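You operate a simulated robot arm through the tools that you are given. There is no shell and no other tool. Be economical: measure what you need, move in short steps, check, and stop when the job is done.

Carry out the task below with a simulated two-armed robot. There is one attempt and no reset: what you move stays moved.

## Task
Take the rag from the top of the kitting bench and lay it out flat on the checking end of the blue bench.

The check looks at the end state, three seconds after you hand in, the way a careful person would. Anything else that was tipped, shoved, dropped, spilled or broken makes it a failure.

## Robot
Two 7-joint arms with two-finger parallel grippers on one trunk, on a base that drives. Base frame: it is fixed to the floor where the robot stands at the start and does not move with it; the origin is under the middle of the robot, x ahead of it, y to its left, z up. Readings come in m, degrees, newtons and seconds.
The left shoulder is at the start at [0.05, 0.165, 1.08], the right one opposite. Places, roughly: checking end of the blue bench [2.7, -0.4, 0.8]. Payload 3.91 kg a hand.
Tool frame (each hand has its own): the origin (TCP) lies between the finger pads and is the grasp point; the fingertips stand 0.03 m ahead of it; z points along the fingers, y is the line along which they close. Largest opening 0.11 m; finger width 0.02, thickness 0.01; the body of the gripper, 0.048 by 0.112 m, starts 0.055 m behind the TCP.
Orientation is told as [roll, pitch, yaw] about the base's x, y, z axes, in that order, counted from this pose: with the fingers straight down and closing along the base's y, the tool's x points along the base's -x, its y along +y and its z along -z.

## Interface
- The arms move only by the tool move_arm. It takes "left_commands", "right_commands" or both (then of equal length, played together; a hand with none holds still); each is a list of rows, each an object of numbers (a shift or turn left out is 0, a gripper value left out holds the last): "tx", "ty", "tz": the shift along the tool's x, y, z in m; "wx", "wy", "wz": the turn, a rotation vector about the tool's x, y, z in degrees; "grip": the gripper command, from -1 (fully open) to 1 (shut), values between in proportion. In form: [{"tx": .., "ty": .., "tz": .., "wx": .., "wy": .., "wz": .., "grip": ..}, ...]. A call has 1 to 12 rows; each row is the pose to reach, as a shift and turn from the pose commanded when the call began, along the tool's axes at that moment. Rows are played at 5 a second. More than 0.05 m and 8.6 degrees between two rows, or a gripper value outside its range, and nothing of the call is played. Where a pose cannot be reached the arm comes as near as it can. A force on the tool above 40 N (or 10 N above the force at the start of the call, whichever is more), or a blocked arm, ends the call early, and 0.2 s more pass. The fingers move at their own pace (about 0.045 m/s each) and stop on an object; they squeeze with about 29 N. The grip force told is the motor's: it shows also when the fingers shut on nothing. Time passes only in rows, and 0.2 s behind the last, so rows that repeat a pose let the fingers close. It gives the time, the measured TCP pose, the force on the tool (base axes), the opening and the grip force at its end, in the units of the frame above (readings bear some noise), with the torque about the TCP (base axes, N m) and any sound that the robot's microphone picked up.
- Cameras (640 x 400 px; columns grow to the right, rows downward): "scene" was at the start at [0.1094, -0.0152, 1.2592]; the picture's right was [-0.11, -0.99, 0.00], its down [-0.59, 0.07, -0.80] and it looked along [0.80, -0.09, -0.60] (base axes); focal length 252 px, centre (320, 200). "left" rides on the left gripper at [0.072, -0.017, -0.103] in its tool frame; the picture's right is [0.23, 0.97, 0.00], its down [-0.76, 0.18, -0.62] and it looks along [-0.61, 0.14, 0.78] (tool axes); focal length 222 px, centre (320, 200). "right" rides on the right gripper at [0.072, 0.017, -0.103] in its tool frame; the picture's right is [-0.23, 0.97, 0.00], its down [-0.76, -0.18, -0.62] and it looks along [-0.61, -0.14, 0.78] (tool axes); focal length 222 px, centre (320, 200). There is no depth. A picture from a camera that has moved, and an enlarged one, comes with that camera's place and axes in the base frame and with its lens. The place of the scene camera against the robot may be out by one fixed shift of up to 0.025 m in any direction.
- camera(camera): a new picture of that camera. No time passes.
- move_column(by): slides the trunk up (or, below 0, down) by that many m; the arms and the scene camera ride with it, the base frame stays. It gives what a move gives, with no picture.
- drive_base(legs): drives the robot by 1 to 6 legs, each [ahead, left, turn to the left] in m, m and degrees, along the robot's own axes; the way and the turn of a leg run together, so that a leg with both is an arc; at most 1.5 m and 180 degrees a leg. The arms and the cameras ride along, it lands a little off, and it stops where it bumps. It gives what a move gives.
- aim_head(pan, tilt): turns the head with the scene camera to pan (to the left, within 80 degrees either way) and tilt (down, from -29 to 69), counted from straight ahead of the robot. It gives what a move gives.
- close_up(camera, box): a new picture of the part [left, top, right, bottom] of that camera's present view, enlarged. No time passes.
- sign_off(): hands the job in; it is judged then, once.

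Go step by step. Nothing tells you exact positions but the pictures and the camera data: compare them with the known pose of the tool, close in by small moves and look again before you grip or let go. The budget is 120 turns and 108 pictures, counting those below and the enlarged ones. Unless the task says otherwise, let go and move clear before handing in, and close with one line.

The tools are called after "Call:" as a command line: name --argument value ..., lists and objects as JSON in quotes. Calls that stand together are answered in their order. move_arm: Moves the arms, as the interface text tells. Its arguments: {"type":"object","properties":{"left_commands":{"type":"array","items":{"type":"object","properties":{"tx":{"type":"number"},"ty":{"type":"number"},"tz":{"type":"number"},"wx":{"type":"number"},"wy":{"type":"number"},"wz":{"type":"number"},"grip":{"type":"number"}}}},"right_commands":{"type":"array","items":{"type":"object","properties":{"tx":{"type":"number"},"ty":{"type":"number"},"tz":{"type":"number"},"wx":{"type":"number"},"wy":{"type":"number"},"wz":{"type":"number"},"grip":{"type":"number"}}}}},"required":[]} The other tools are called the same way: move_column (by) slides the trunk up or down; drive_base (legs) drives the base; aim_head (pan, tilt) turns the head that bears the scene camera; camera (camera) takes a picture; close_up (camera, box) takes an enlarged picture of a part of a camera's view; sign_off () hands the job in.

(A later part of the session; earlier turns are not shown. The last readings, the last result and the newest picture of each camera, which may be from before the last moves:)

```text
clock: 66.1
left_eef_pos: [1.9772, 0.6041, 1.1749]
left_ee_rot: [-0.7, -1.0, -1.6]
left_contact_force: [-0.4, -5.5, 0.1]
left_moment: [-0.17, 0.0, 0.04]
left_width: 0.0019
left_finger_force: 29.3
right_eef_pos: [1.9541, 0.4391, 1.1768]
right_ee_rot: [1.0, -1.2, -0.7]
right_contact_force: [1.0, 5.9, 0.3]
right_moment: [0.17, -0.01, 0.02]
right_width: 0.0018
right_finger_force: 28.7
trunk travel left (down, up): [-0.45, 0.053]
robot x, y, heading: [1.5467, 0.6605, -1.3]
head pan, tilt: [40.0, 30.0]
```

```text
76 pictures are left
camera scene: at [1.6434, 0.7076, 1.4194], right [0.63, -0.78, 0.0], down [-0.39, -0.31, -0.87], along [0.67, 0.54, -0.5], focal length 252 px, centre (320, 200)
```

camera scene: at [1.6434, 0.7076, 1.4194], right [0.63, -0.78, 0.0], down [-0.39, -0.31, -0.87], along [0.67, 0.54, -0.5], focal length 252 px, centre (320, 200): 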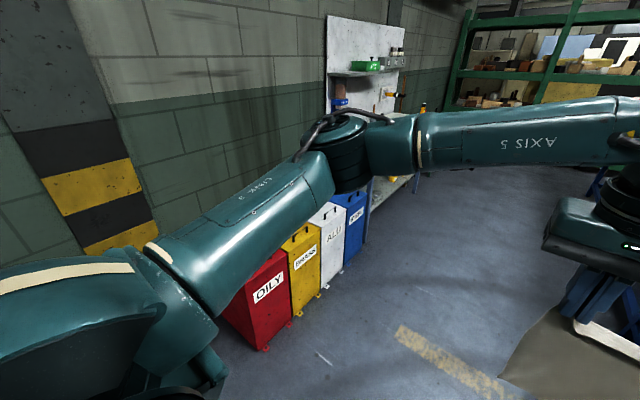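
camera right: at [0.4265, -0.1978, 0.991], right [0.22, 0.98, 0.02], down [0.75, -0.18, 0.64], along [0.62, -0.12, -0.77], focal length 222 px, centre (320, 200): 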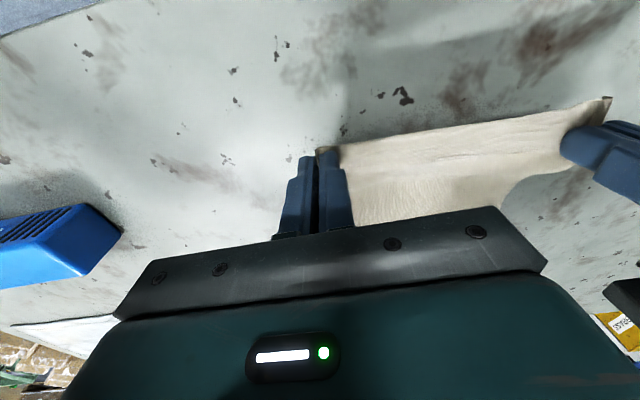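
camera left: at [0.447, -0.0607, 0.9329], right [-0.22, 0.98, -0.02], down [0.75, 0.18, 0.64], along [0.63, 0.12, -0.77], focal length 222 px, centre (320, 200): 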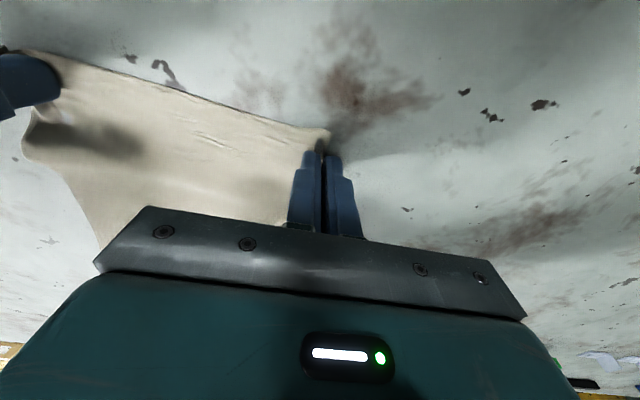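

The bench's left edge lies at about y=0.03, and the lane to the coloured bins is about 1.4 m wide. I'll drive forward beside the bench and turn right to face it.

Call:
drive_base --legs '[[1.05, 0.0, 0], [0, 0, -45], [0, 0, -44]]'

Call:
aim_head --pan 0 --tilt 40

Call:
camera --camera "scene"

```text
clock: 75.6
left_eef_pos: [2.5569, 0.2111, 1.1752]
left_ee_rot: [-0.6, -1.0, -90.0]
left_contact_force: [-5.2, 0.9, 0.1]
left_moment: [-0.01, 0.13, 0.1]
left_width: 0.002
left_finger_force: 29.1
right_eef_pos: [2.393, 0.2298, 1.1748]
right_ee_rot: [1.0, -1.3, -89.0]
right_contact_force: [5.0, -0.1, 0.1]
right_moment: [0.0, -0.16, 0.03]
right_width: 0.0021
right_finger_force: 28.9
trunk travel left (down, up): [-0.45, 0.053]
robot x, y, heading: [2.6002, 0.6388, -89.5]
head pan, tilt: [40.0, 30.0]
```

```text
clock: 76.7
left_eef_pos: [2.556, 0.2108, 1.175]
left_ee_rot: [-0.7, -1.0, -89.9]
left_contact_force: [-4.8, -0.1, -0.4]
left_moment: [-0.02, 0.13, 0.09]
left_width: 0.0019
left_finger_force: 28.6
right_eef_pos: [2.393, 0.2302, 1.177]
right_ee_rot: [1.0, -1.2, -89.0]
right_contact_force: [5.7, 1.0, 0.6]
right_moment: [0.01, -0.2, 0.03]
right_width: 0.0019
right_finger_force: 29.3
trunk travel left (down, up): [-0.45, 0.053]
robot x, y, heading: [2.5977, 0.6402, -89.7]
head pan, tilt: [0.0, 40.0]
```

```text
75 pictures are left
camera scene: at [2.5933, 0.5195, 1.4041], right [-1.0, -0.01, 0.0], down [-0.01, 0.64, -0.77], along [0.01, -0.77, -0.64], focal length 252 px, centre (320, 200)
```

scene: 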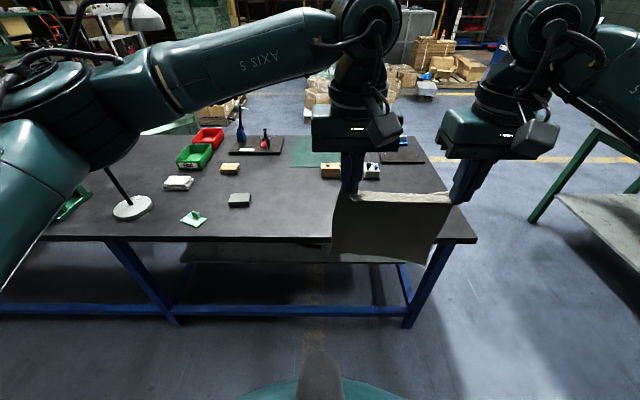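

The bench is clear to see: fixtures and mat on the right, and an empty patch around (2.7, -0.2) between the grey block and the wooden block. I'll shift the hands left and move the base a little left and closer, keeping clear of the lamp.

Call:
move_arm --left_commands '[{"ty": 0.02}, {"ty": 0.04}, {"ty": 0.06}, {"ty": 0.08}, {"ty": 0.1}, {"ty": 0.1}]' --right_commands '[{"ty": 0.02}, {"ty": 0.04}, {"ty": 0.06}, {"ty": 0.08}, {"ty": 0.1}, {"ty": 0.1}]'

Call:
drive_base --legs '[[0, 0.11, 0], [0.1, 0, 0]]'

Call:
camera --camera "scene"

Call:
aim_head --pan 45 --tilt 15

Call:
camera --camera "scene"

```text
clock: 78.1
left_eef_pos: [2.6553, 0.2091, 1.1745]
left_ee_rot: [-0.7, -1.0, -90.1]
left_contact_force: [-3.8, -0.6, 0.3]
left_moment: [0.02, 0.13, 0.09]
left_width: 0.0018
left_finger_force: 29.0
right_eef_pos: [2.491, 0.2308, 1.1775]
right_ee_rot: [1.0, -1.2, -89.3]
right_contact_force: [4.6, 0.2, -0.8]
right_moment: [-0.01, -0.17, 0.08]
right_width: 0.0024
right_finger_force: 29.3
trunk travel left (down, up): [-0.45, 0.053]
robot x, y, heading: [2.5993, 0.6391, -89.7]
head pan, tilt: [0.0, 40.0]
```

```text
clock: 80.0
left_eef_pos: [2.7642, 0.1091, 1.1728]
left_ee_rot: [-0.7, -0.9, -90.2]
left_contact_force: [-4.0, -0.4, -0.1]
left_moment: [0.01, 0.11, 0.07]
left_width: 0.0019
left_finger_force: 28.6
right_eef_pos: [2.6016, 0.133, 1.1769]
right_ee_rot: [0.9, -1.0, -89.3]
right_contact_force: [3.8, -0.8, 0.7]
right_moment: [-0.01, -0.12, 0.07]
right_width: 0.0018
right_finger_force: 29.1
trunk travel left (down, up): [-0.45, 0.053]
robot x, y, heading: [2.7073, 0.5401, -89.5]
head pan, tilt: [0.0, 40.0]
```

```text
74 pictures are left
camera scene: at [2.7025, 0.4203, 1.404], right [-1.0, -0.01, 0.0], down [0.0, 0.64, -0.77], along [0.0, -0.77, -0.64], focal length 252 px, centre (320, 200)
```

scene: 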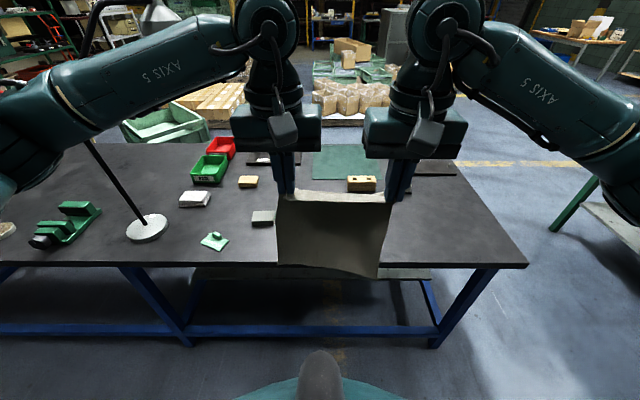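

```text
clock: 81.2
left_eef_pos: [2.764, 0.111, 1.1735]
left_ee_rot: [-0.8, -1.0, -90.2]
left_contact_force: [-4.4, -0.2, 0.4]
left_moment: [0.0, 0.13, 0.05]
left_width: 0.0019
left_finger_force: 29.0
right_eef_pos: [2.6009, 0.1336, 1.1765]
right_ee_rot: [1.0, -1.2, -89.3]
right_contact_force: [4.1, -0.1, -0.2]
right_moment: [-0.03, -0.17, 0.07]
right_width: 0.002
right_finger_force: 28.6
trunk travel left (down, up): [-0.45, 0.053]
robot x, y, heading: [2.7086, 0.543, -89.7]
head pan, tilt: [45.0, 15.0]
```

```text
73 pictures are left
camera scene: at [2.7685, 0.4405, 1.4436], right [-0.7, -0.71, 0.0], down [-0.18, 0.18, -0.97], along [0.69, -0.68, -0.26], focal length 252 px, centre (320, 200)
```

scene: 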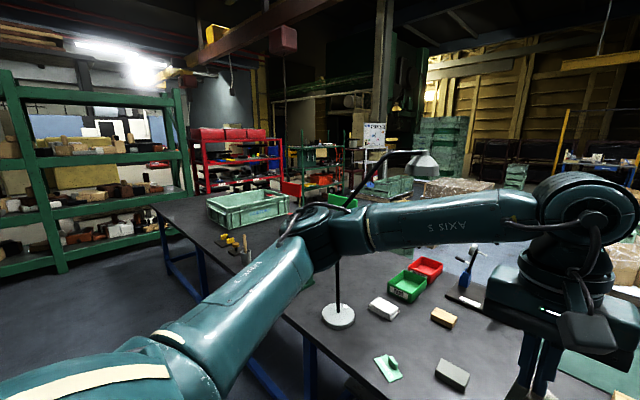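

The lamp leans away from me, so my arms have room. I'll drive the last 0.1 m closer and reach the hands forward over the empty patch, still high.

Call:
drive_base --legs '[[0.095, 0, 0]]'

Call:
move_arm --left_commands '[{"tx": -0.04}, {"tx": -0.08}, {"tx": -0.12}, {"tx": -0.16}, {"tx": -0.2}, {"tx": -0.235}, {"tx": -0.26}, {"tx": -0.26}]' --right_commands '[{"tx": -0.04}, {"tx": -0.08}, {"tx": -0.12}, {"tx": -0.16}, {"tx": -0.2}, {"tx": -0.24}, {"tx": -0.28}, {"tx": -0.28}]'

Call:
aim_head --pan 0 --tilt 40

Call:
camera --camera "scene"

Call:
camera --camera "right"

```text
clock: 82.3
left_eef_pos: [2.7647, 0.0153, 1.1737]
left_ee_rot: [-0.7, -0.9, -90.2]
left_contact_force: [-4.0, -0.6, -1.3]
left_moment: [0.01, 0.11, 0.1]
left_width: 0.0018
left_finger_force: 29.2
right_eef_pos: [2.6018, 0.0378, 1.1776]
right_ee_rot: [1.0, -1.1, -89.1]
right_contact_force: [3.6, 0.6, 0.3]
right_moment: [0.02, -0.13, 0.04]
right_width: 0.0017
right_finger_force: 28.8
trunk travel left (down, up): [-0.45, 0.053]
robot x, y, heading: [2.7092, 0.4433, -89.3]
head pan, tilt: [45.0, 15.0]
```

```text
clock: 84.1
left_eef_pos: [2.7813, -0.1836, 1.1665]
left_ee_rot: [-1.1, -1.0, -90.5]
left_contact_force: [-25.2, -3.2, 1.8]
left_moment: [-0.13, 0.8, 0.19]
left_width: 0.002
left_finger_force: 29.6
left hand out of reach, approached as far as the arm can: row 5, 6, 7, 8
right_eef_pos: [2.6033, -0.1924, 1.1774]
right_ee_rot: [1.4, -1.3, -88.6]
right_contact_force: [25.2, 3.6, -1.2]
right_moment: [0.13, -0.73, 0.22]
right_width: 0.0021
right_finger_force: 29.0
right hand out of reach, approached as far as the arm can: row 6, 7, 8
trunk travel left (down, up): [-0.45, 0.053]
robot x, y, heading: [2.7066, 0.4459, -89.7]
head pan, tilt: [45.0, 15.0]
```

```text
clock: 85.2
left_eef_pos: [2.7792, -0.1827, 1.1667]
left_ee_rot: [-1.1, -0.9, -90.4]
left_contact_force: [-27.0, -4.0, 1.3]
left_moment: [-0.12, 0.82, 0.21]
left_width: 0.0019
left_finger_force: 29.0
right_eef_pos: [2.602, -0.1941, 1.1763]
right_ee_rot: [1.4, -1.1, -88.7]
right_contact_force: [27.3, 3.6, -1.7]
right_moment: [0.15, -0.85, 0.21]
right_width: 0.0024
right_finger_force: 28.4
trunk travel left (down, up): [-0.45, 0.053]
robot x, y, heading: [2.7083, 0.449, -89.5]
head pan, tilt: [0.0, 40.0]
```

```text
72 pictures are left
camera scene: at [2.7035, 0.3263, 1.4041], right [-1.0, -0.01, 0.0], down [-0.01, 0.64, -0.77], along [0.01, -0.77, -0.64], focal length 252 px, centre (320, 200)
```

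scene: 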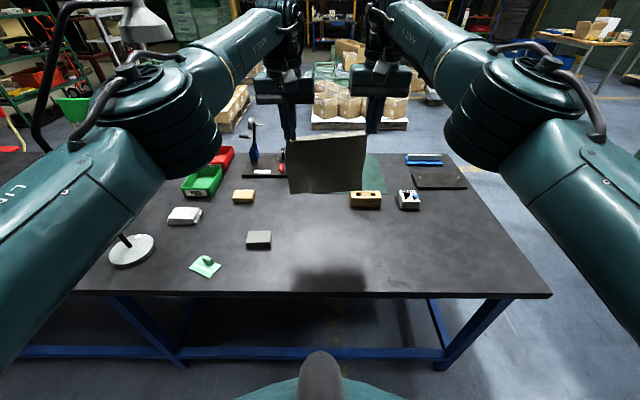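

```text
71 pictures are left
camera right: at [2.6154, -0.12, 1.28], right [0.98, -0.2, 0.03], down [-0.18, -0.75, 0.63], along [-0.11, -0.62, -0.77], focal length 222 px, centre (320, 200)
```

right: 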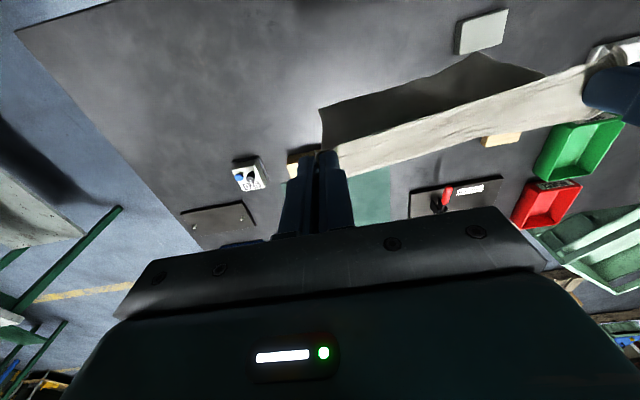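

The hands reach about 0.63 m with straight-down fingers, and the tension has grown to 27 N. I'll ease it, pitch the fingers forward for more reach, lower somewhat, and move the base in by 0.05 m.

Call:
move_arm --left_commands '[{"ty": -0.007}, {"ty": -0.014, "wy": -6}, {"ty": -0.014, "wy": -13}, {"ty": -0.014, "wy": -20, "tz": 0.02}, {"ty": -0.014, "wy": -26, "tz": 0.04}, {"ty": -0.014, "wy": -26, "tz": 0.06}, {"ty": -0.014, "wy": -26, "tz": 0.06}]' --right_commands '[{}, {"wy": -6}, {"wy": -13}, {"wy": -20, "tz": 0.02}, {"wy": -26, "tz": 0.04}, {"wy": -26, "tz": 0.06}, {"wy": -26, "tz": 0.06}]'

Call:
drive_base --legs '[[0.05, 0, 0]]'

Call:
camera --camera "scene"

```text
clock: 86.8
left_eef_pos: [2.7673, -0.1812, 1.1074]
left_ee_rot: [-0.8, -27.0, -89.7]
left_contact_force: [-5.4, -1.0, 0.2]
left_moment: [-0.01, 0.23, -0.05]
left_width: 0.002
left_finger_force: 28.7
right_eef_pos: [2.5992, -0.1941, 1.1193]
right_ee_rot: [1.1, -27.4, -89.6]
right_contact_force: [7.0, 0.5, 0.2]
right_moment: [0.02, -0.16, 0.13]
right_width: 0.0018
right_finger_force: 28.9
trunk travel left (down, up): [-0.45, 0.053]
robot x, y, heading: [2.7085, 0.4465, -89.7]
head pan, tilt: [0.0, 40.0]
```

```text
clock: 87.7
left_eef_pos: [2.7664, -0.2302, 1.1055]
left_ee_rot: [-0.8, -26.9, -89.7]
left_contact_force: [-5.0, -0.7, 0.7]
left_moment: [0.0, 0.13, -0.02]
left_width: 0.0017
left_finger_force: 29.0
right_eef_pos: [2.6007, -0.2445, 1.1173]
right_ee_rot: [1.1, -27.1, -89.6]
right_contact_force: [6.0, 0.9, -0.6]
right_moment: [0.06, -0.16, 0.11]
right_width: 0.0018
right_finger_force: 28.8
trunk travel left (down, up): [-0.45, 0.053]
robot x, y, heading: [2.713, 0.3976, -89.5]
head pan, tilt: [0.0, 40.0]
```

```text
70 pictures are left
camera scene: at [2.7039, 0.2759, 1.4039], right [-1.0, -0.01, 0.0], down [-0.01, 0.64, -0.77], along [0.01, -0.77, -0.64], focal length 252 px, centre (320, 200)
```

scene: 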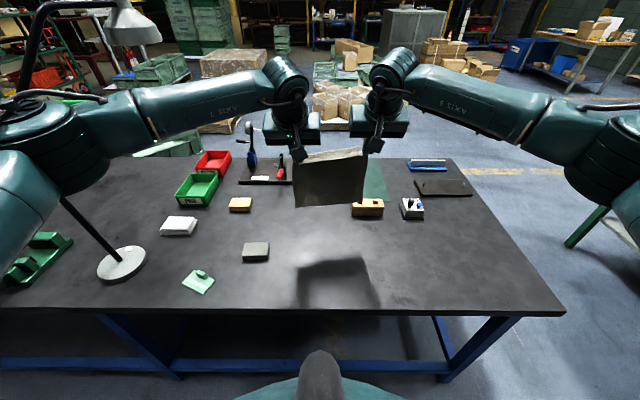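

The rag hangs over the empty patch, clear of the blocks. I'll level the two hands at y≈-0.27 and lower to about z=1.06.

Call:
move_arm --left_commands '[{"tx": -0.005, "tz": 0.02}, {"tx": -0.01, "tz": 0.04}, {"tx": -0.015, "tz": 0.058}, {"tx": -0.015, "tz": 0.058}]' --right_commands '[{"tx": 0.001, "tz": 0.021}, {"tx": 0.002, "tz": 0.042}, {"tx": 0.003, "tz": 0.063}, {"tx": 0.003, "tz": 0.063}]'

Call:
close_up --camera "scene" --box '[200, 100, 440, 250]'

Call:
camera --camera "left"

```text
clock: 88.7
left_eef_pos: [2.7669, -0.2703, 1.0622]
left_ee_rot: [-0.8, -26.9, -89.7]
left_contact_force: [-2.0, 0.0, 0.0]
left_moment: [-0.04, 0.07, -0.02]
left_width: 0.0017
left_finger_force: 28.3
right_eef_pos: [2.6009, -0.2707, 1.0615]
right_ee_rot: [1.1, -27.2, -89.7]
right_contact_force: [1.2, -0.6, 0.2]
right_moment: [0.02, -0.05, 0.01]
right_width: 0.0021
right_finger_force: 29.5
trunk travel left (down, up): [-0.45, 0.053]
robot x, y, heading: [2.7126, 0.399, -89.6]
head pan, tilt: [0.0, 40.0]
```

```text
2.67 times, centred on (320, 175) of scene
camera zoom: at [2.7039, 0.2777, 1.4042], right [-1.0, -0.01, 0.0], down [-0.01, 0.64, -0.77], along [0.01, -0.77, -0.64], focal length 672 px, centre (320, 267)
```

zoom: 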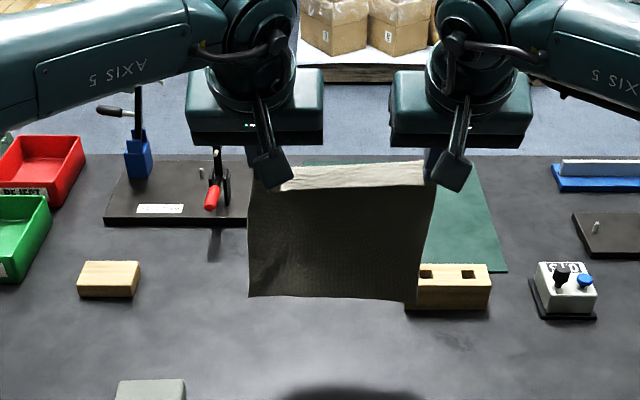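

```text
68 pictures are left
camera left: at [2.7509, -0.1582, 1.1219], right [0.97, 0.2, -0.11], down [0.19, -0.4, 0.9], along [0.14, -0.9, -0.42], focal length 222 px, centre (320, 200)
```

left: 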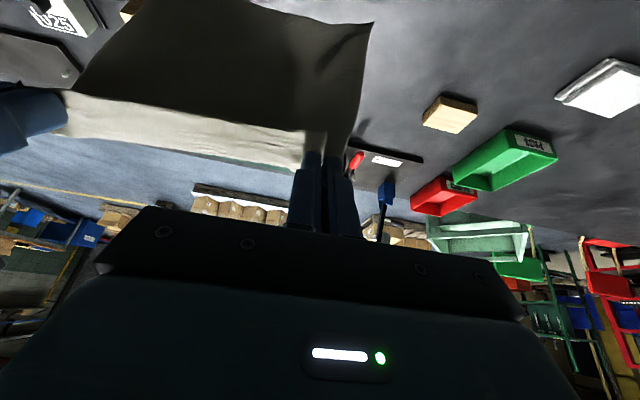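

The rag's lower edge is at about z≈0.92, y≈-0.25. I'll lower straight down until that edge nearly touches the bench.

Call:
move_arm --left_commands '[{"tx": 0.013, "tz": 0.0257}, {"tx": 0.026, "tz": 0.0513}, {"tx": 0.039, "tz": 0.077}, {"tx": 0.05, "tz": 0.098}, {"tx": 0.05, "tz": 0.098}]' --right_commands '[{"tx": 0.013, "tz": 0.0257}, {"tx": 0.026, "tz": 0.0513}, {"tx": 0.039, "tz": 0.077}, {"tx": 0.05, "tz": 0.098}, {"tx": 0.05, "tz": 0.098}]'

Call:
close_up --camera "scene" --box '[200, 120, 440, 270]'

Call:
camera --camera "left"

```text
clock: 89.9
left_eef_pos: [2.7649, -0.2699, 0.9508]
left_ee_rot: [-0.8, -27.1, -89.7]
left_contact_force: [0.7, 0.9, 0.0]
left_moment: [0.01, 0.03, 0.0]
left_width: 0.0016
left_finger_force: 29.0
right_eef_pos: [2.6025, -0.2695, 0.9484]
right_ee_rot: [1.0, -27.1, -89.6]
right_contact_force: [0.5, 0.5, -0.5]
right_moment: [-0.01, -0.03, 0.03]
right_width: 0.002
right_finger_force: 28.9
trunk travel left (down, up): [-0.45, 0.053]
robot x, y, heading: [2.7099, 0.3968, -89.7]
head pan, tilt: [0.0, 40.0]
```

```text
2.67 times, centred on (320, 195) of scene
camera zoom: at [2.7039, 0.2774, 1.4041], right [-1.0, -0.01, 0.0], down [-0.01, 0.64, -0.77], along [0.01, -0.77, -0.64], focal length 672 px, centre (320, 213)
```

zoom: 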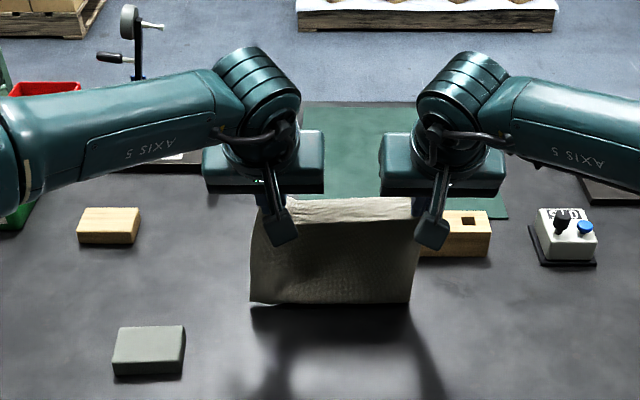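

```text
66 pictures are left
camera left: at [2.7498, -0.1578, 1.011], right [0.97, 0.2, -0.11], down [0.19, -0.4, 0.9], along [0.14, -0.9, -0.42], focal length 222 px, centre (320, 200)
```

left: 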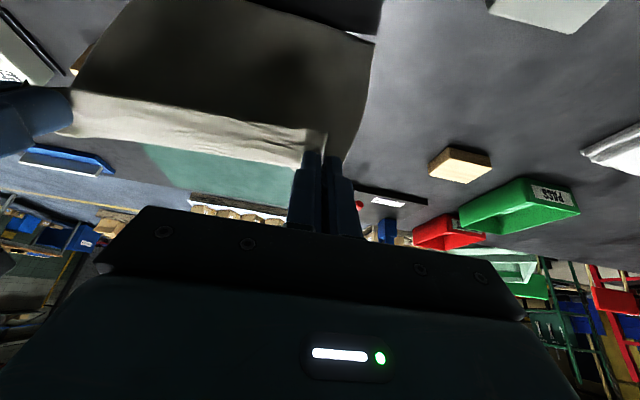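

The edge is about 3 cm above the bench. Now I lower it onto the bench and draw the hands back while lowering so the rag is laid out.

Call:
move_arm --left_commands '[{"tx": 0.0136, "tz": 0.0267, "ty": 0.001}, {"tx": 0.0337, "tz": 0.0221, "ty": 0.002}, {"tx": 0.05, "tz": 0.0195, "ty": 0.002}, {"tx": 0.065, "tz": 0.0174, "ty": 0.002}, {"tx": 0.082, "tz": 0.0173, "ty": 0.002}, {"tx": 0.0985, "tz": 0.0172, "ty": 0.002}, {"tx": 0.113, "tz": 0.018, "ty": 0.002}, {"tx": 0.1276, "tz": 0.0191, "ty": 0.002}]' --right_commands '[{"tx": 0.0136, "tz": 0.0267, "ty": -0.001}, {"tx": 0.0337, "tz": 0.0221, "ty": -0.002}, {"tx": 0.05, "tz": 0.0195, "ty": -0.002}, {"tx": 0.065, "tz": 0.0174, "ty": -0.002}, {"tx": 0.082, "tz": 0.0173, "ty": -0.002}, {"tx": 0.0985, "tz": 0.0172, "ty": -0.002}, {"tx": 0.113, "tz": 0.018, "ty": -0.002}, {"tx": 0.1276, "tz": 0.0191, "ty": -0.002}]'

Call:
close_up --camera "scene" --box '[200, 140, 440, 290]'

Call:
camera --camera "right"

```text
clock: 91.7
left_eef_pos: [2.7675, -0.1639, 0.8756]
left_ee_rot: [-0.8, -27.0, -89.7]
left_contact_force: [-1.8, -0.5, -0.2]
left_moment: [0.02, 0.04, 0.02]
left_width: 0.002
left_finger_force: 29.4
right_eef_pos: [2.5997, -0.1658, 0.8755]
right_ee_rot: [1.0, -27.2, -89.6]
right_contact_force: [1.6, 0.1, 1.0]
right_moment: [-0.01, -0.03, 0.04]
right_width: 0.002
right_finger_force: 29.3
trunk travel left (down, up): [-0.45, 0.053]
robot x, y, heading: [2.7088, 0.3984, -89.6]
head pan, tilt: [0.0, 40.0]
```

```text
2.67 times, centred on (320, 215) of scene
camera zoom: at [2.7039, 0.2774, 1.4041], right [-1.0, -0.01, 0.0], down [-0.01, 0.64, -0.77], along [0.01, -0.77, -0.64], focal length 672 px, centre (320, 160)
```

zoom: 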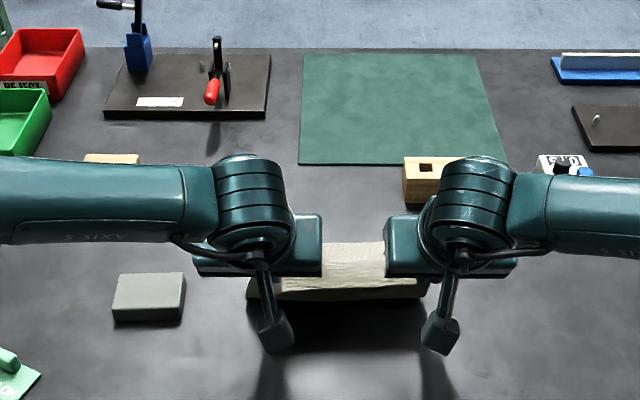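

```text
64 pictures are left
camera right: at [2.6157, -0.0548, 0.9349], right [0.97, -0.19, 0.12], down [-0.19, -0.4, 0.9], along [-0.12, -0.9, -0.42], focal length 222 px, centre (320, 200)
```

right: 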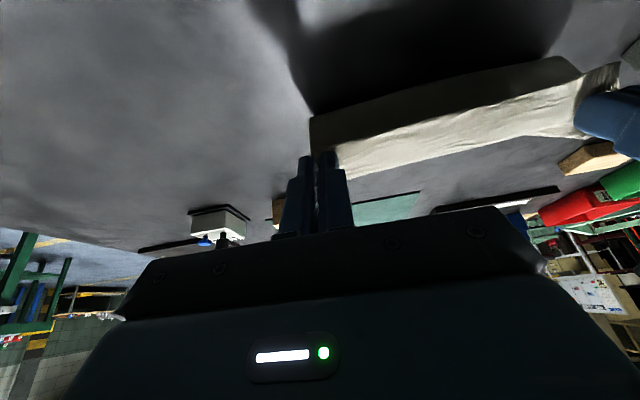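

I need to see how the rag's lower part is lying before going on.

Call:
close_up --camera "right" --box '[260, 20, 640, 240]'

Call:
close_up --camera "scene" --box '[270, 210, 390, 285]'

```text
1.68 times, centred on (450, 130) of right
camera zoom: at [2.6157, -0.0548, 0.9349], right [0.97, -0.19, 0.12], down [-0.19, -0.4, 0.9], along [-0.12, -0.9, -0.42], focal length 374 px, centre (101, 318)
```

zoom: 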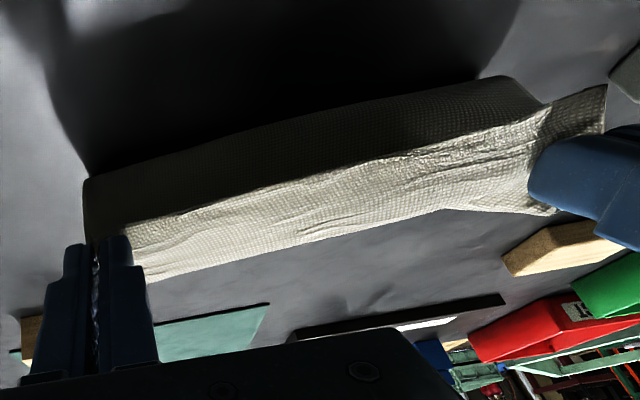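

```text
5.33 times, centred on (330, 248) of scene
camera zoom: at [2.7039, 0.2774, 1.4041], right [-1.0, -0.01, 0.0], down [-0.01, 0.64, -0.77], along [0.01, -0.77, -0.64], focal length 1344 px, centre (267, -53)
```

zoom: 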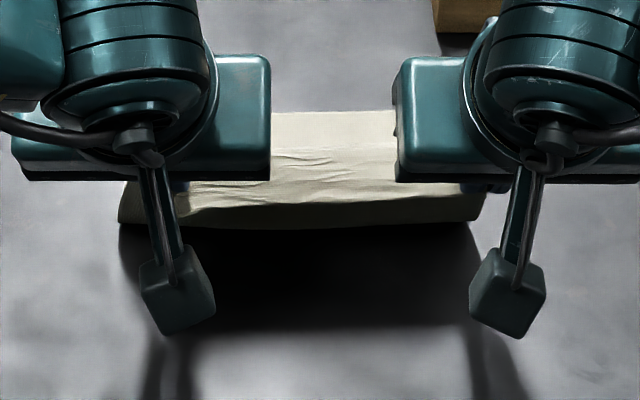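

The far part of the rag now lies on the bench (far edge near y≈-0.29), with slack bulging between it and the hands. I'll draw back more before lowering further, then look.

Call:
move_arm --left_commands '[{"tx": 0.012, "tz": -0.006}, {"tx": 0.025, "tz": -0.0125}, {"tx": 0.037, "tz": -0.019}, {"tx": 0.045, "tz": -0.023}, {"tx": 0.045, "tz": -0.023}]' --right_commands '[{"tx": 0.012, "tz": -0.006}, {"tx": 0.025, "tz": -0.0125}, {"tx": 0.037, "tz": -0.019}, {"tx": 0.045, "tz": -0.023}, {"tx": 0.045, "tz": -0.023}]'

Call:
camera --camera "scene"

Call:
close_up --camera "right" --box '[260, 20, 640, 240]'

Call:
close_up --camera "scene" --box '[260, 210, 404, 300]'

```text
clock: 92.9
left_eef_pos: [2.7659, -0.1137, 0.8763]
left_ee_rot: [-0.7, -27.0, -89.8]
left_contact_force: [-2.1, 0.0, -0.4]
left_moment: [0.02, 0.09, -0.01]
left_width: 0.0018
left_finger_force: 29.2
right_eef_pos: [2.5997, -0.1136, 0.8758]
right_ee_rot: [1.1, -27.2, -89.6]
right_contact_force: [1.8, -0.3, 0.2]
right_moment: [-0.01, -0.07, 0.04]
right_width: 0.0021
right_finger_force: 28.8
trunk travel left (down, up): [-0.45, 0.053]
robot x, y, heading: [2.7093, 0.3957, -90.0]
head pan, tilt: [0.0, 40.0]
```

```text
61 pictures are left
camera scene: at [2.7039, 0.2772, 1.4041], right [-1.0, -0.01, 0.0], down [-0.01, 0.64, -0.77], along [0.01, -0.77, -0.64], focal length 252 px, centre (320, 200)
```

scene: 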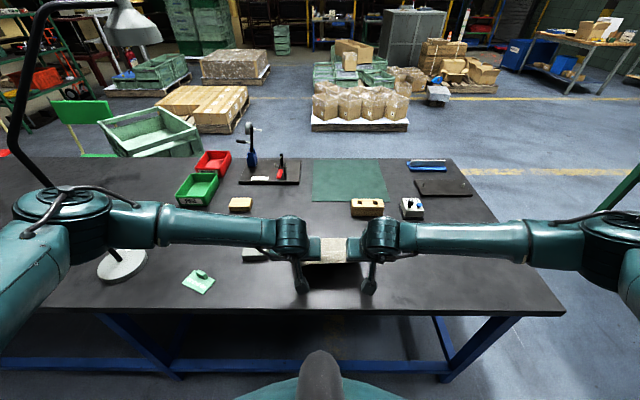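

```text
1.68 times, centred on (450, 130) of right
camera zoom: at [2.6146, -0.004, 0.9348], right [0.97, -0.19, 0.12], down [-0.19, -0.4, 0.9], along [-0.12, -0.9, -0.42], focal length 374 px, centre (101, 318)
```

zoom: 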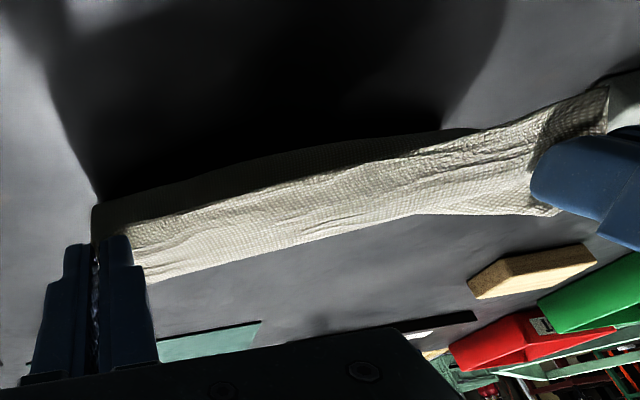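

```text
4.44 times, centred on (332, 255) of scene
camera zoom: at [2.7039, 0.2772, 1.4041], right [-1.0, -0.01, 0.0], down [-0.01, 0.64, -0.77], along [0.01, -0.77, -0.64], focal length 1120 px, centre (267, -44)
```

zoom: 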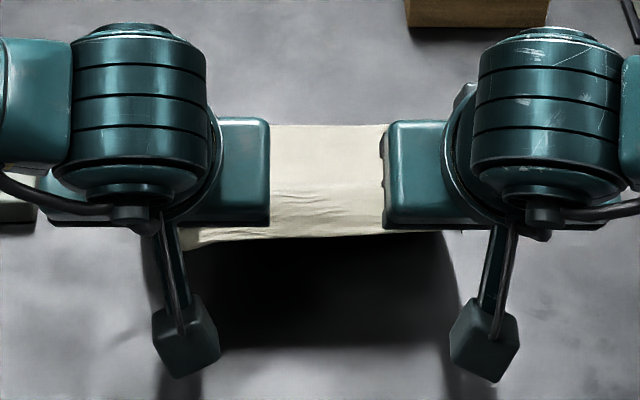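

The rag now runs from the bench (far edge near y≈-0.26) up to the hands with no fold-over. I'll lower the held edge to the bench with a bit more drawing back.

Call:
move_arm --left_commands '[{"tx": 0.012, "tz": 0.004}, {"tx": 0.022, "tz": 0.01}, {"tx": 0.031, "tz": 0.0155}, {"tx": 0.0386, "tz": 0.0207}, {"tx": 0.0386, "tz": 0.0207}]' --right_commands '[{"tx": 0.012, "tz": 0.004}, {"tx": 0.022, "tz": 0.01}, {"tx": 0.031, "tz": 0.0155}, {"tx": 0.0386, "tz": 0.0207}, {"tx": 0.0386, "tz": 0.0207}]'

Call:
close_up --camera "right" --box '[260, 20, 640, 240]'

Call:
close_up --camera "scene" --box '[260, 220, 404, 310]'

```text
clock: 94.1
left_eef_pos: [2.7658, -0.0886, 0.8409]
left_ee_rot: [-0.7, -27.1, -89.7]
left_contact_force: [-1.6, -0.4, 1.3]
left_moment: [0.03, 0.03, -0.05]
left_width: 0.0019
left_finger_force: 28.9
right_eef_pos: [2.6003, -0.09, 0.8373]
right_ee_rot: [1.2, -27.3, -89.6]
right_contact_force: [1.4, 0.0, -0.8]
right_moment: [0.02, -0.03, 0.07]
right_width: 0.002
right_finger_force: 29.2
trunk travel left (down, up): [-0.45, 0.053]
robot x, y, heading: [2.7106, 0.3994, -89.6]
head pan, tilt: [0.0, 40.0]
```

```text
1.68 times, centred on (450, 130) of right
camera zoom: at [2.6153, 0.0206, 0.8976], right [0.97, -0.19, 0.12], down [-0.19, -0.4, 0.9], along [-0.12, -0.9, -0.42], focal length 374 px, centre (101, 318)
```

zoom: 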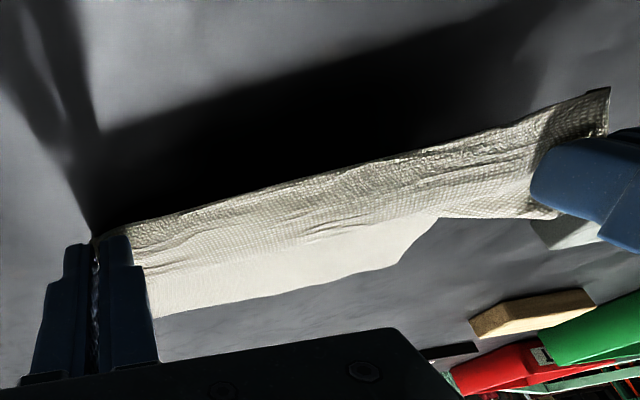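

```text
4.44 times, centred on (332, 265) of scene
camera zoom: at [2.7039, 0.2773, 1.4041], right [-1.0, -0.01, 0.0], down [-0.01, 0.64, -0.77], along [0.01, -0.77, -0.64], focal length 1120 px, centre (267, -89)
```

zoom: 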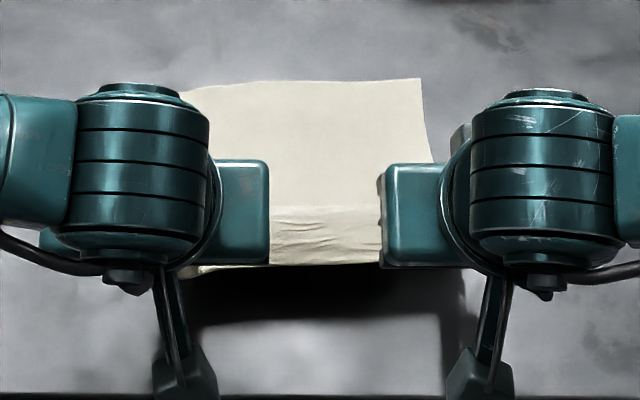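

The rag is laid nicely with only the held strip still slightly above the bench. I'll lower the last centimetre until the fingertips touch.

Call:
move_arm --left_commands '[{"tx": 0.006, "tz": 0.003}, {"tx": 0.011, "tz": 0.006}, {"tx": 0.014, "tz": 0.0105}, {"tx": 0.014, "tz": 0.0105}]' --right_commands '[{"tx": 0.006, "tz": 0.003}, {"tx": 0.011, "tz": 0.006}, {"tx": 0.012, "tz": 0.0075}, {"tx": 0.012, "tz": 0.0075}]'

Call:
close_up --camera "right" --box '[260, 20, 640, 240]'

```text
clock: 95.1
left_eef_pos: [2.7668, -0.0812, 0.8258]
left_ee_rot: [-0.8, -27.0, -89.7]
left_contact_force: [-1.9, -0.1, -0.8]
left_moment: [0.0, 0.04, 0.0]
left_width: 0.0017
left_finger_force: 28.8
right_eef_pos: [2.6006, -0.0825, 0.8251]
right_ee_rot: [1.1, -27.2, -89.5]
right_contact_force: [0.8, -0.6, 0.3]
right_moment: [0.02, -0.04, 0.05]
right_width: 0.002
right_finger_force: 28.9
trunk travel left (down, up): [-0.45, 0.053]
robot x, y, heading: [2.7076, 0.3966, -89.7]
head pan, tilt: [0.0, 40.0]
```

```text
1.68 times, centred on (450, 130) of right
camera zoom: at [2.6157, 0.0276, 0.8856], right [0.97, -0.19, 0.12], down [-0.19, -0.4, 0.9], along [-0.12, -0.9, -0.42], focal length 374 px, centre (101, 318)
```

zoom: 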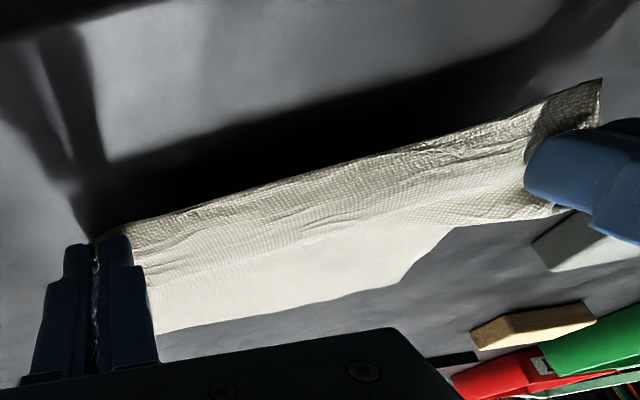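

No contact yet, so this bench top is lower than 0.80. I'll go straight down in small steps until the force shows contact.

Call:
move_arm --left_commands '[{"tx": 0.002, "tz": 0.006}, {"tx": 0.003, "tz": 0.012}, {"tx": 0.005, "tz": 0.018}, {"tx": 0.005, "tz": 0.018}]' --right_commands '[{"tx": 0.002, "tz": 0.006}, {"tx": 0.003, "tz": 0.012}, {"tx": 0.005, "tz": 0.018}, {"tx": 0.005, "tz": 0.018}]'

Call:
close_up --camera "right" --box '[260, 20, 640, 240]'

Call:
close_up --camera "scene" --box '[240, 210, 432, 330]'

```text
clock: 96.1
left_eef_pos: [2.7677, -0.0839, 0.8065]
left_ee_rot: [-0.8, -27.1, -89.8]
left_contact_force: [-2.0, -0.1, -0.9]
left_moment: [-0.01, 0.06, 0.01]
left_width: 0.0019
left_finger_force: 28.9
right_eef_pos: [2.6003, -0.0863, 0.8068]
right_ee_rot: [1.1, -27.2, -89.6]
right_contact_force: [2.2, 0.4, 0.1]
right_moment: [0.05, -0.06, 0.04]
right_width: 0.0018
right_finger_force: 29.0
trunk travel left (down, up): [-0.45, 0.053]
robot x, y, heading: [2.7067, 0.3946, -89.6]
head pan, tilt: [0.0, 40.0]
```

```text
1.68 times, centred on (450, 130) of right
camera zoom: at [2.6151, 0.0236, 0.867], right [0.97, -0.19, 0.12], down [-0.19, -0.4, 0.9], along [-0.12, -0.9, -0.42], focal length 374 px, centre (101, 318)
```

zoom: 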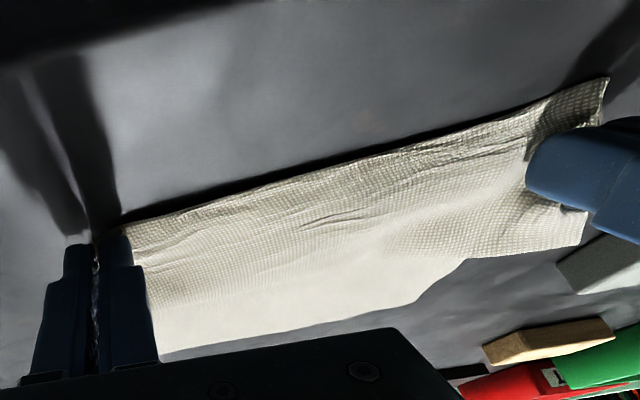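

```text
3.33 times, centred on (336, 270) of scene
camera zoom: at [2.7039, 0.2773, 1.4041], right [-1.0, -0.01, 0.0], down [-0.01, 0.64, -0.77], along [0.01, -0.77, -0.64], focal length 840 px, centre (267, -33)
```

zoom: 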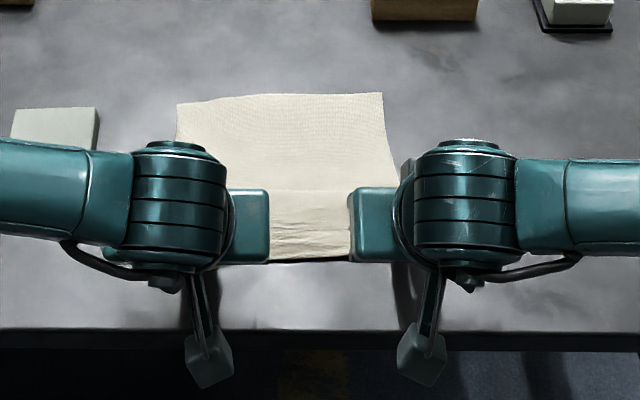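

Still slightly above; the rim of shadow under the held strip is thin. Going down further in small steps.

Call:
move_arm --left_commands '[{"tx": 0.002, "tz": 0.004}, {"tx": 0.004, "tz": 0.008}, {"tx": 0.006, "tz": 0.012}, {"tx": 0.008, "tz": 0.016}, {"tx": 0.01, "tz": 0.02}]' --right_commands '[{"tx": 0.002, "tz": 0.004}, {"tx": 0.004, "tz": 0.008}, {"tx": 0.006, "tz": 0.012}, {"tx": 0.008, "tz": 0.016}, {"tx": 0.01, "tz": 0.02}]'

Call:
close_up --camera "right" --box '[260, 20, 640, 240]'

```text
clock: 97.0
left_eef_pos: [2.7629, -0.09, 0.802]
left_ee_rot: [-1.2, -28.3, -89.6]
left_contact_force: [0.0, 1.0, 15.8]
left_moment: [-0.04, 0.16, 0.0]
left_width: 0.0018
left_finger_force: 28.8
right_eef_pos: [2.6018, -0.0886, 0.8015]
right_ee_rot: [1.3, -28.2, -89.7]
right_contact_force: [-1.6, 8.3, 22.8]
right_moment: [0.17, -0.02, -0.04]
right_width: 0.0021
right_finger_force: 28.8
trunk travel left (down, up): [-0.45, 0.053]
robot x, y, heading: [2.7105, 0.3961, -89.8]
head pan, tilt: [0.0, 40.0]
stopped in row 4 (left hand): the force on the tool passed its limit (the readings are from after the stop); the commanded pose is now the measured one
```

```text
1.68 times, centred on (450, 130) of right
camera zoom: at [2.6171, 0.0227, 0.8591], right [0.97, -0.18, 0.13], down [-0.19, -0.38, 0.9], along [-0.12, -0.91, -0.41], focal length 374 px, centre (101, 318)
```

zoom: 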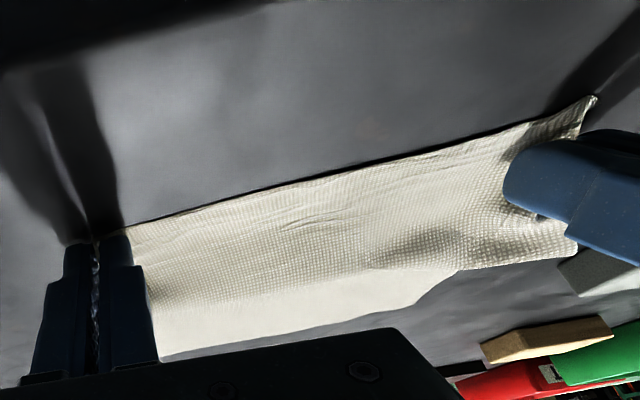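

Contact: the held edge is on the bench. I'll ease the pressure and open the fingers slowly in place, so they spread the pinched folds.

Call:
move_arm --left_commands '[{"tx": -0.0005, "tz": -0.001, "grip": 0.8}, {"tx": -0.0005, "tz": -0.001, "grip": 0.6}, {"tx": -0.0005, "tz": -0.001, "grip": 0.4}, {"tx": -0.0005, "tz": -0.001, "grip": 0.25}, {"tx": -0.0005, "tz": -0.001, "grip": 0.25}]' --right_commands '[{"tx": -0.0005, "tz": -0.001, "grip": 0.8}, {"tx": -0.0005, "tz": -0.001, "grip": 0.6}, {"tx": -0.0005, "tz": -0.001, "grip": 0.4}, {"tx": -0.0005, "tz": -0.001, "grip": 0.25}, {"tx": -0.0005, "tz": -0.001, "grip": 0.25}]'

Call:
camera --camera "right"

Call:
camera --camera "left"

```text
clock: 98.2
left_eef_pos: [2.7612, -0.0889, 0.8019]
left_ee_rot: [-1.5, -28.0, -89.4]
left_contact_force: [-17.2, -0.7, 22.3]
left_moment: [-0.13, 0.18, -0.12]
left_width: 0.034
left_finger_force: 0.0
right_eef_pos: [2.6061, -0.088, 0.8013]
right_ee_rot: [1.7, -28.1, -89.6]
right_contact_force: [18.6, 0.7, 23.0]
right_moment: [-0.12, -0.17, 0.09]
right_width: 0.0317
right_finger_force: 0.1
trunk travel left (down, up): [-0.45, 0.053]
robot x, y, heading: [2.7114, 0.3985, -89.5]
head pan, tilt: [0.0, 40.0]
```

```text
52 pictures are left
camera right: at [2.6189, 0.0232, 0.8597], right [0.97, -0.18, 0.13], down [-0.19, -0.38, 0.9], along [-0.11, -0.91, -0.41], focal length 222 px, centre (320, 200)
```

right: 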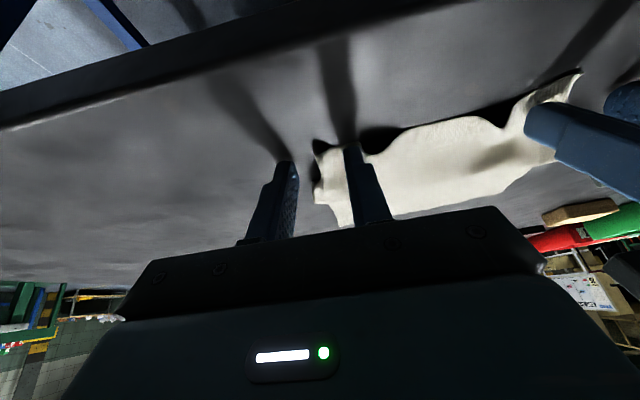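

```text
51 pictures are left
camera left: at [2.7471, 0.0252, 0.8593], right [0.97, 0.2, -0.13], down [0.2, -0.38, 0.9], along [0.13, -0.9, -0.41], focal length 222 px, centre (320, 200)
```

left: 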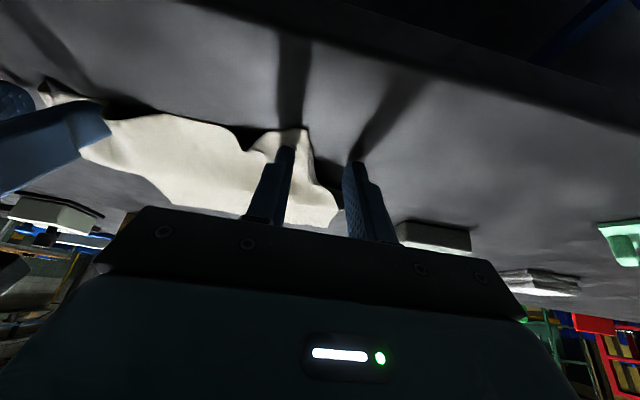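

The inner fingers pressed the cloth inward a bit, making ripples. I'll lift clear gently and look at how it settles.

Call:
move_arm --left_commands '[{"tx": -0.0045, "tz": -0.009}, {"tx": -0.0135, "tz": -0.027}, {"tx": -0.027, "tz": -0.0535}, {"tx": -0.045, "tz": -0.089}, {"tx": -0.045, "tz": -0.089}]' --right_commands '[{"tx": -0.0045, "tz": -0.009}, {"tx": -0.0135, "tz": -0.027}, {"tx": -0.027, "tz": -0.0535}, {"tx": -0.045, "tz": -0.089}, {"tx": -0.045, "tz": -0.089}]'

Call:
close_up --camera "scene" --box '[240, 210, 432, 330]'

Call:
camera --camera "right"

Call:
camera --camera "left"

```text
clock: 99.4
left_eef_pos: [2.7644, -0.0885, 0.8997]
left_ee_rot: [-0.9, -27.6, -89.5]
left_contact_force: [-0.7, -1.0, 0.3]
left_moment: [0.02, 0.01, 0.0]
left_width: 0.0415
left_finger_force: 0.0
right_eef_pos: [2.5982, -0.0875, 0.8966]
right_ee_rot: [1.1, -27.7, -89.7]
right_contact_force: [-0.5, 0.0, 0.3]
right_moment: [-0.01, 0.03, 0.01]
right_width: 0.0411
right_finger_force: 0.1
trunk travel left (down, up): [-0.45, 0.053]
robot x, y, heading: [2.7097, 0.3977, -89.5]
head pan, tilt: [0.0, 40.0]
```

```text
3.33 times, centred on (336, 270) of scene
camera zoom: at [2.7038, 0.2772, 1.404], right [-1.0, -0.01, 0.0], down [-0.01, 0.64, -0.77], along [0.01, -0.77, -0.64], focal length 840 px, centre (267, -33)
```

zoom: 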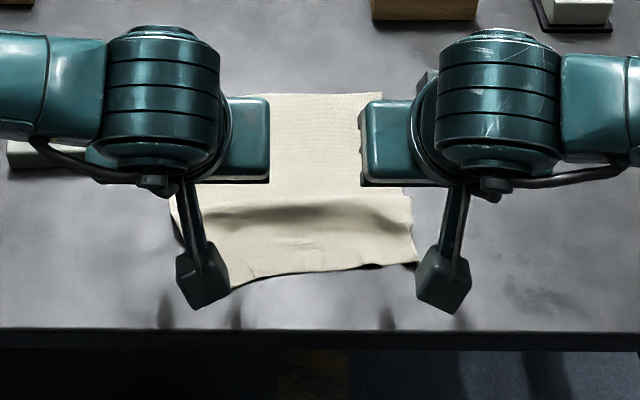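

```text
49 pictures are left
camera right: at [2.6137, 0.0234, 0.9556], right [0.97, -0.19, 0.12], down [-0.19, -0.39, 0.9], along [-0.12, -0.9, -0.41], focal length 222 px, centre (320, 200)
```

right: 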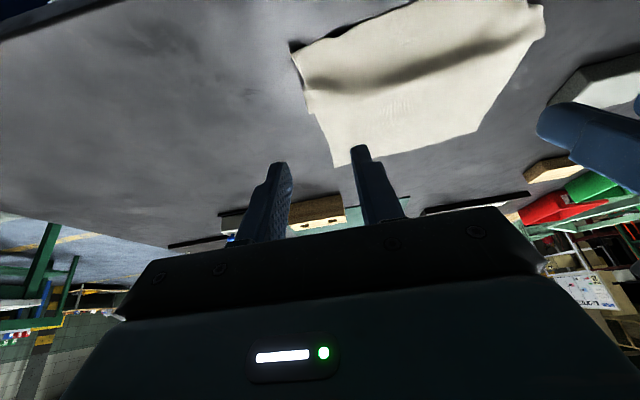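

```text
48 pictures are left
camera left: at [2.7499, 0.0246, 0.9559], right [0.97, 0.2, -0.12], down [0.19, -0.39, 0.9], along [0.14, -0.9, -0.41], focal length 222 px, centre (320, 200)
```

left: 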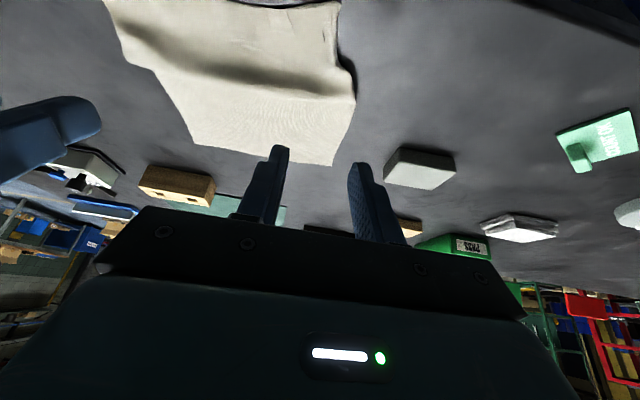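

The rag lies spread with a soft ridge crossing it. I'll lift the hands higher and look at it properly.

Call:
move_arm --left_commands '[{"tx": 0.02, "tz": -0.04, "ty": 0.03}, {"tx": 0.045, "tz": -0.075, "ty": 0.06}, {"tx": 0.07, "tz": -0.11, "ty": 0.09}, {"tx": 0.07, "tz": -0.11, "ty": 0.12}, {"tx": 0.07, "tz": -0.11, "ty": 0.12}]' --right_commands '[{"tx": 0.02, "tz": -0.04, "ty": -0.03}, {"tx": 0.045, "tz": -0.075, "ty": -0.06}, {"tx": 0.07, "tz": -0.11, "ty": -0.09}, {"tx": 0.07, "tz": -0.11, "ty": -0.12}, {"tx": 0.07, "tz": -0.11, "ty": -0.12}]'

Call:
close_up --camera "scene" --box '[240, 210, 432, 330]'

Call:
camera --camera "left"

```text
refused: row 1 steps farther than a row can; nothing moved
```

```text
3.33 times, centred on (336, 270) of scene
camera zoom: at [2.7038, 0.2772, 1.404], right [-1.0, -0.01, 0.0], down [-0.01, 0.64, -0.77], along [0.01, -0.77, -0.64], focal length 840 px, centre (267, -33)
```

zoom: 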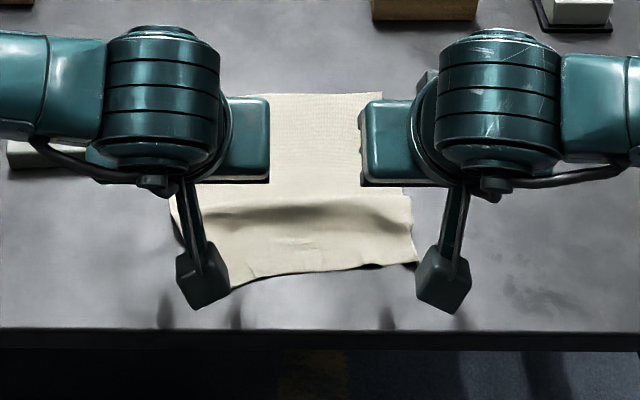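

```text
46 pictures are left
camera left: at [2.7499, 0.0246, 0.9559], right [0.97, 0.2, -0.12], down [0.19, -0.39, 0.9], along [0.14, -0.9, -0.41], focal length 222 px, centre (320, 200)
```

left: 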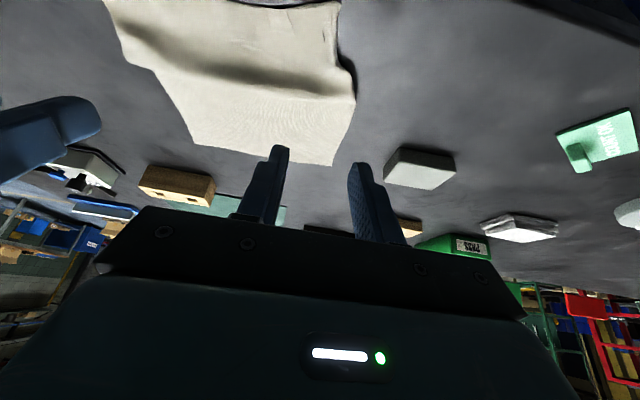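

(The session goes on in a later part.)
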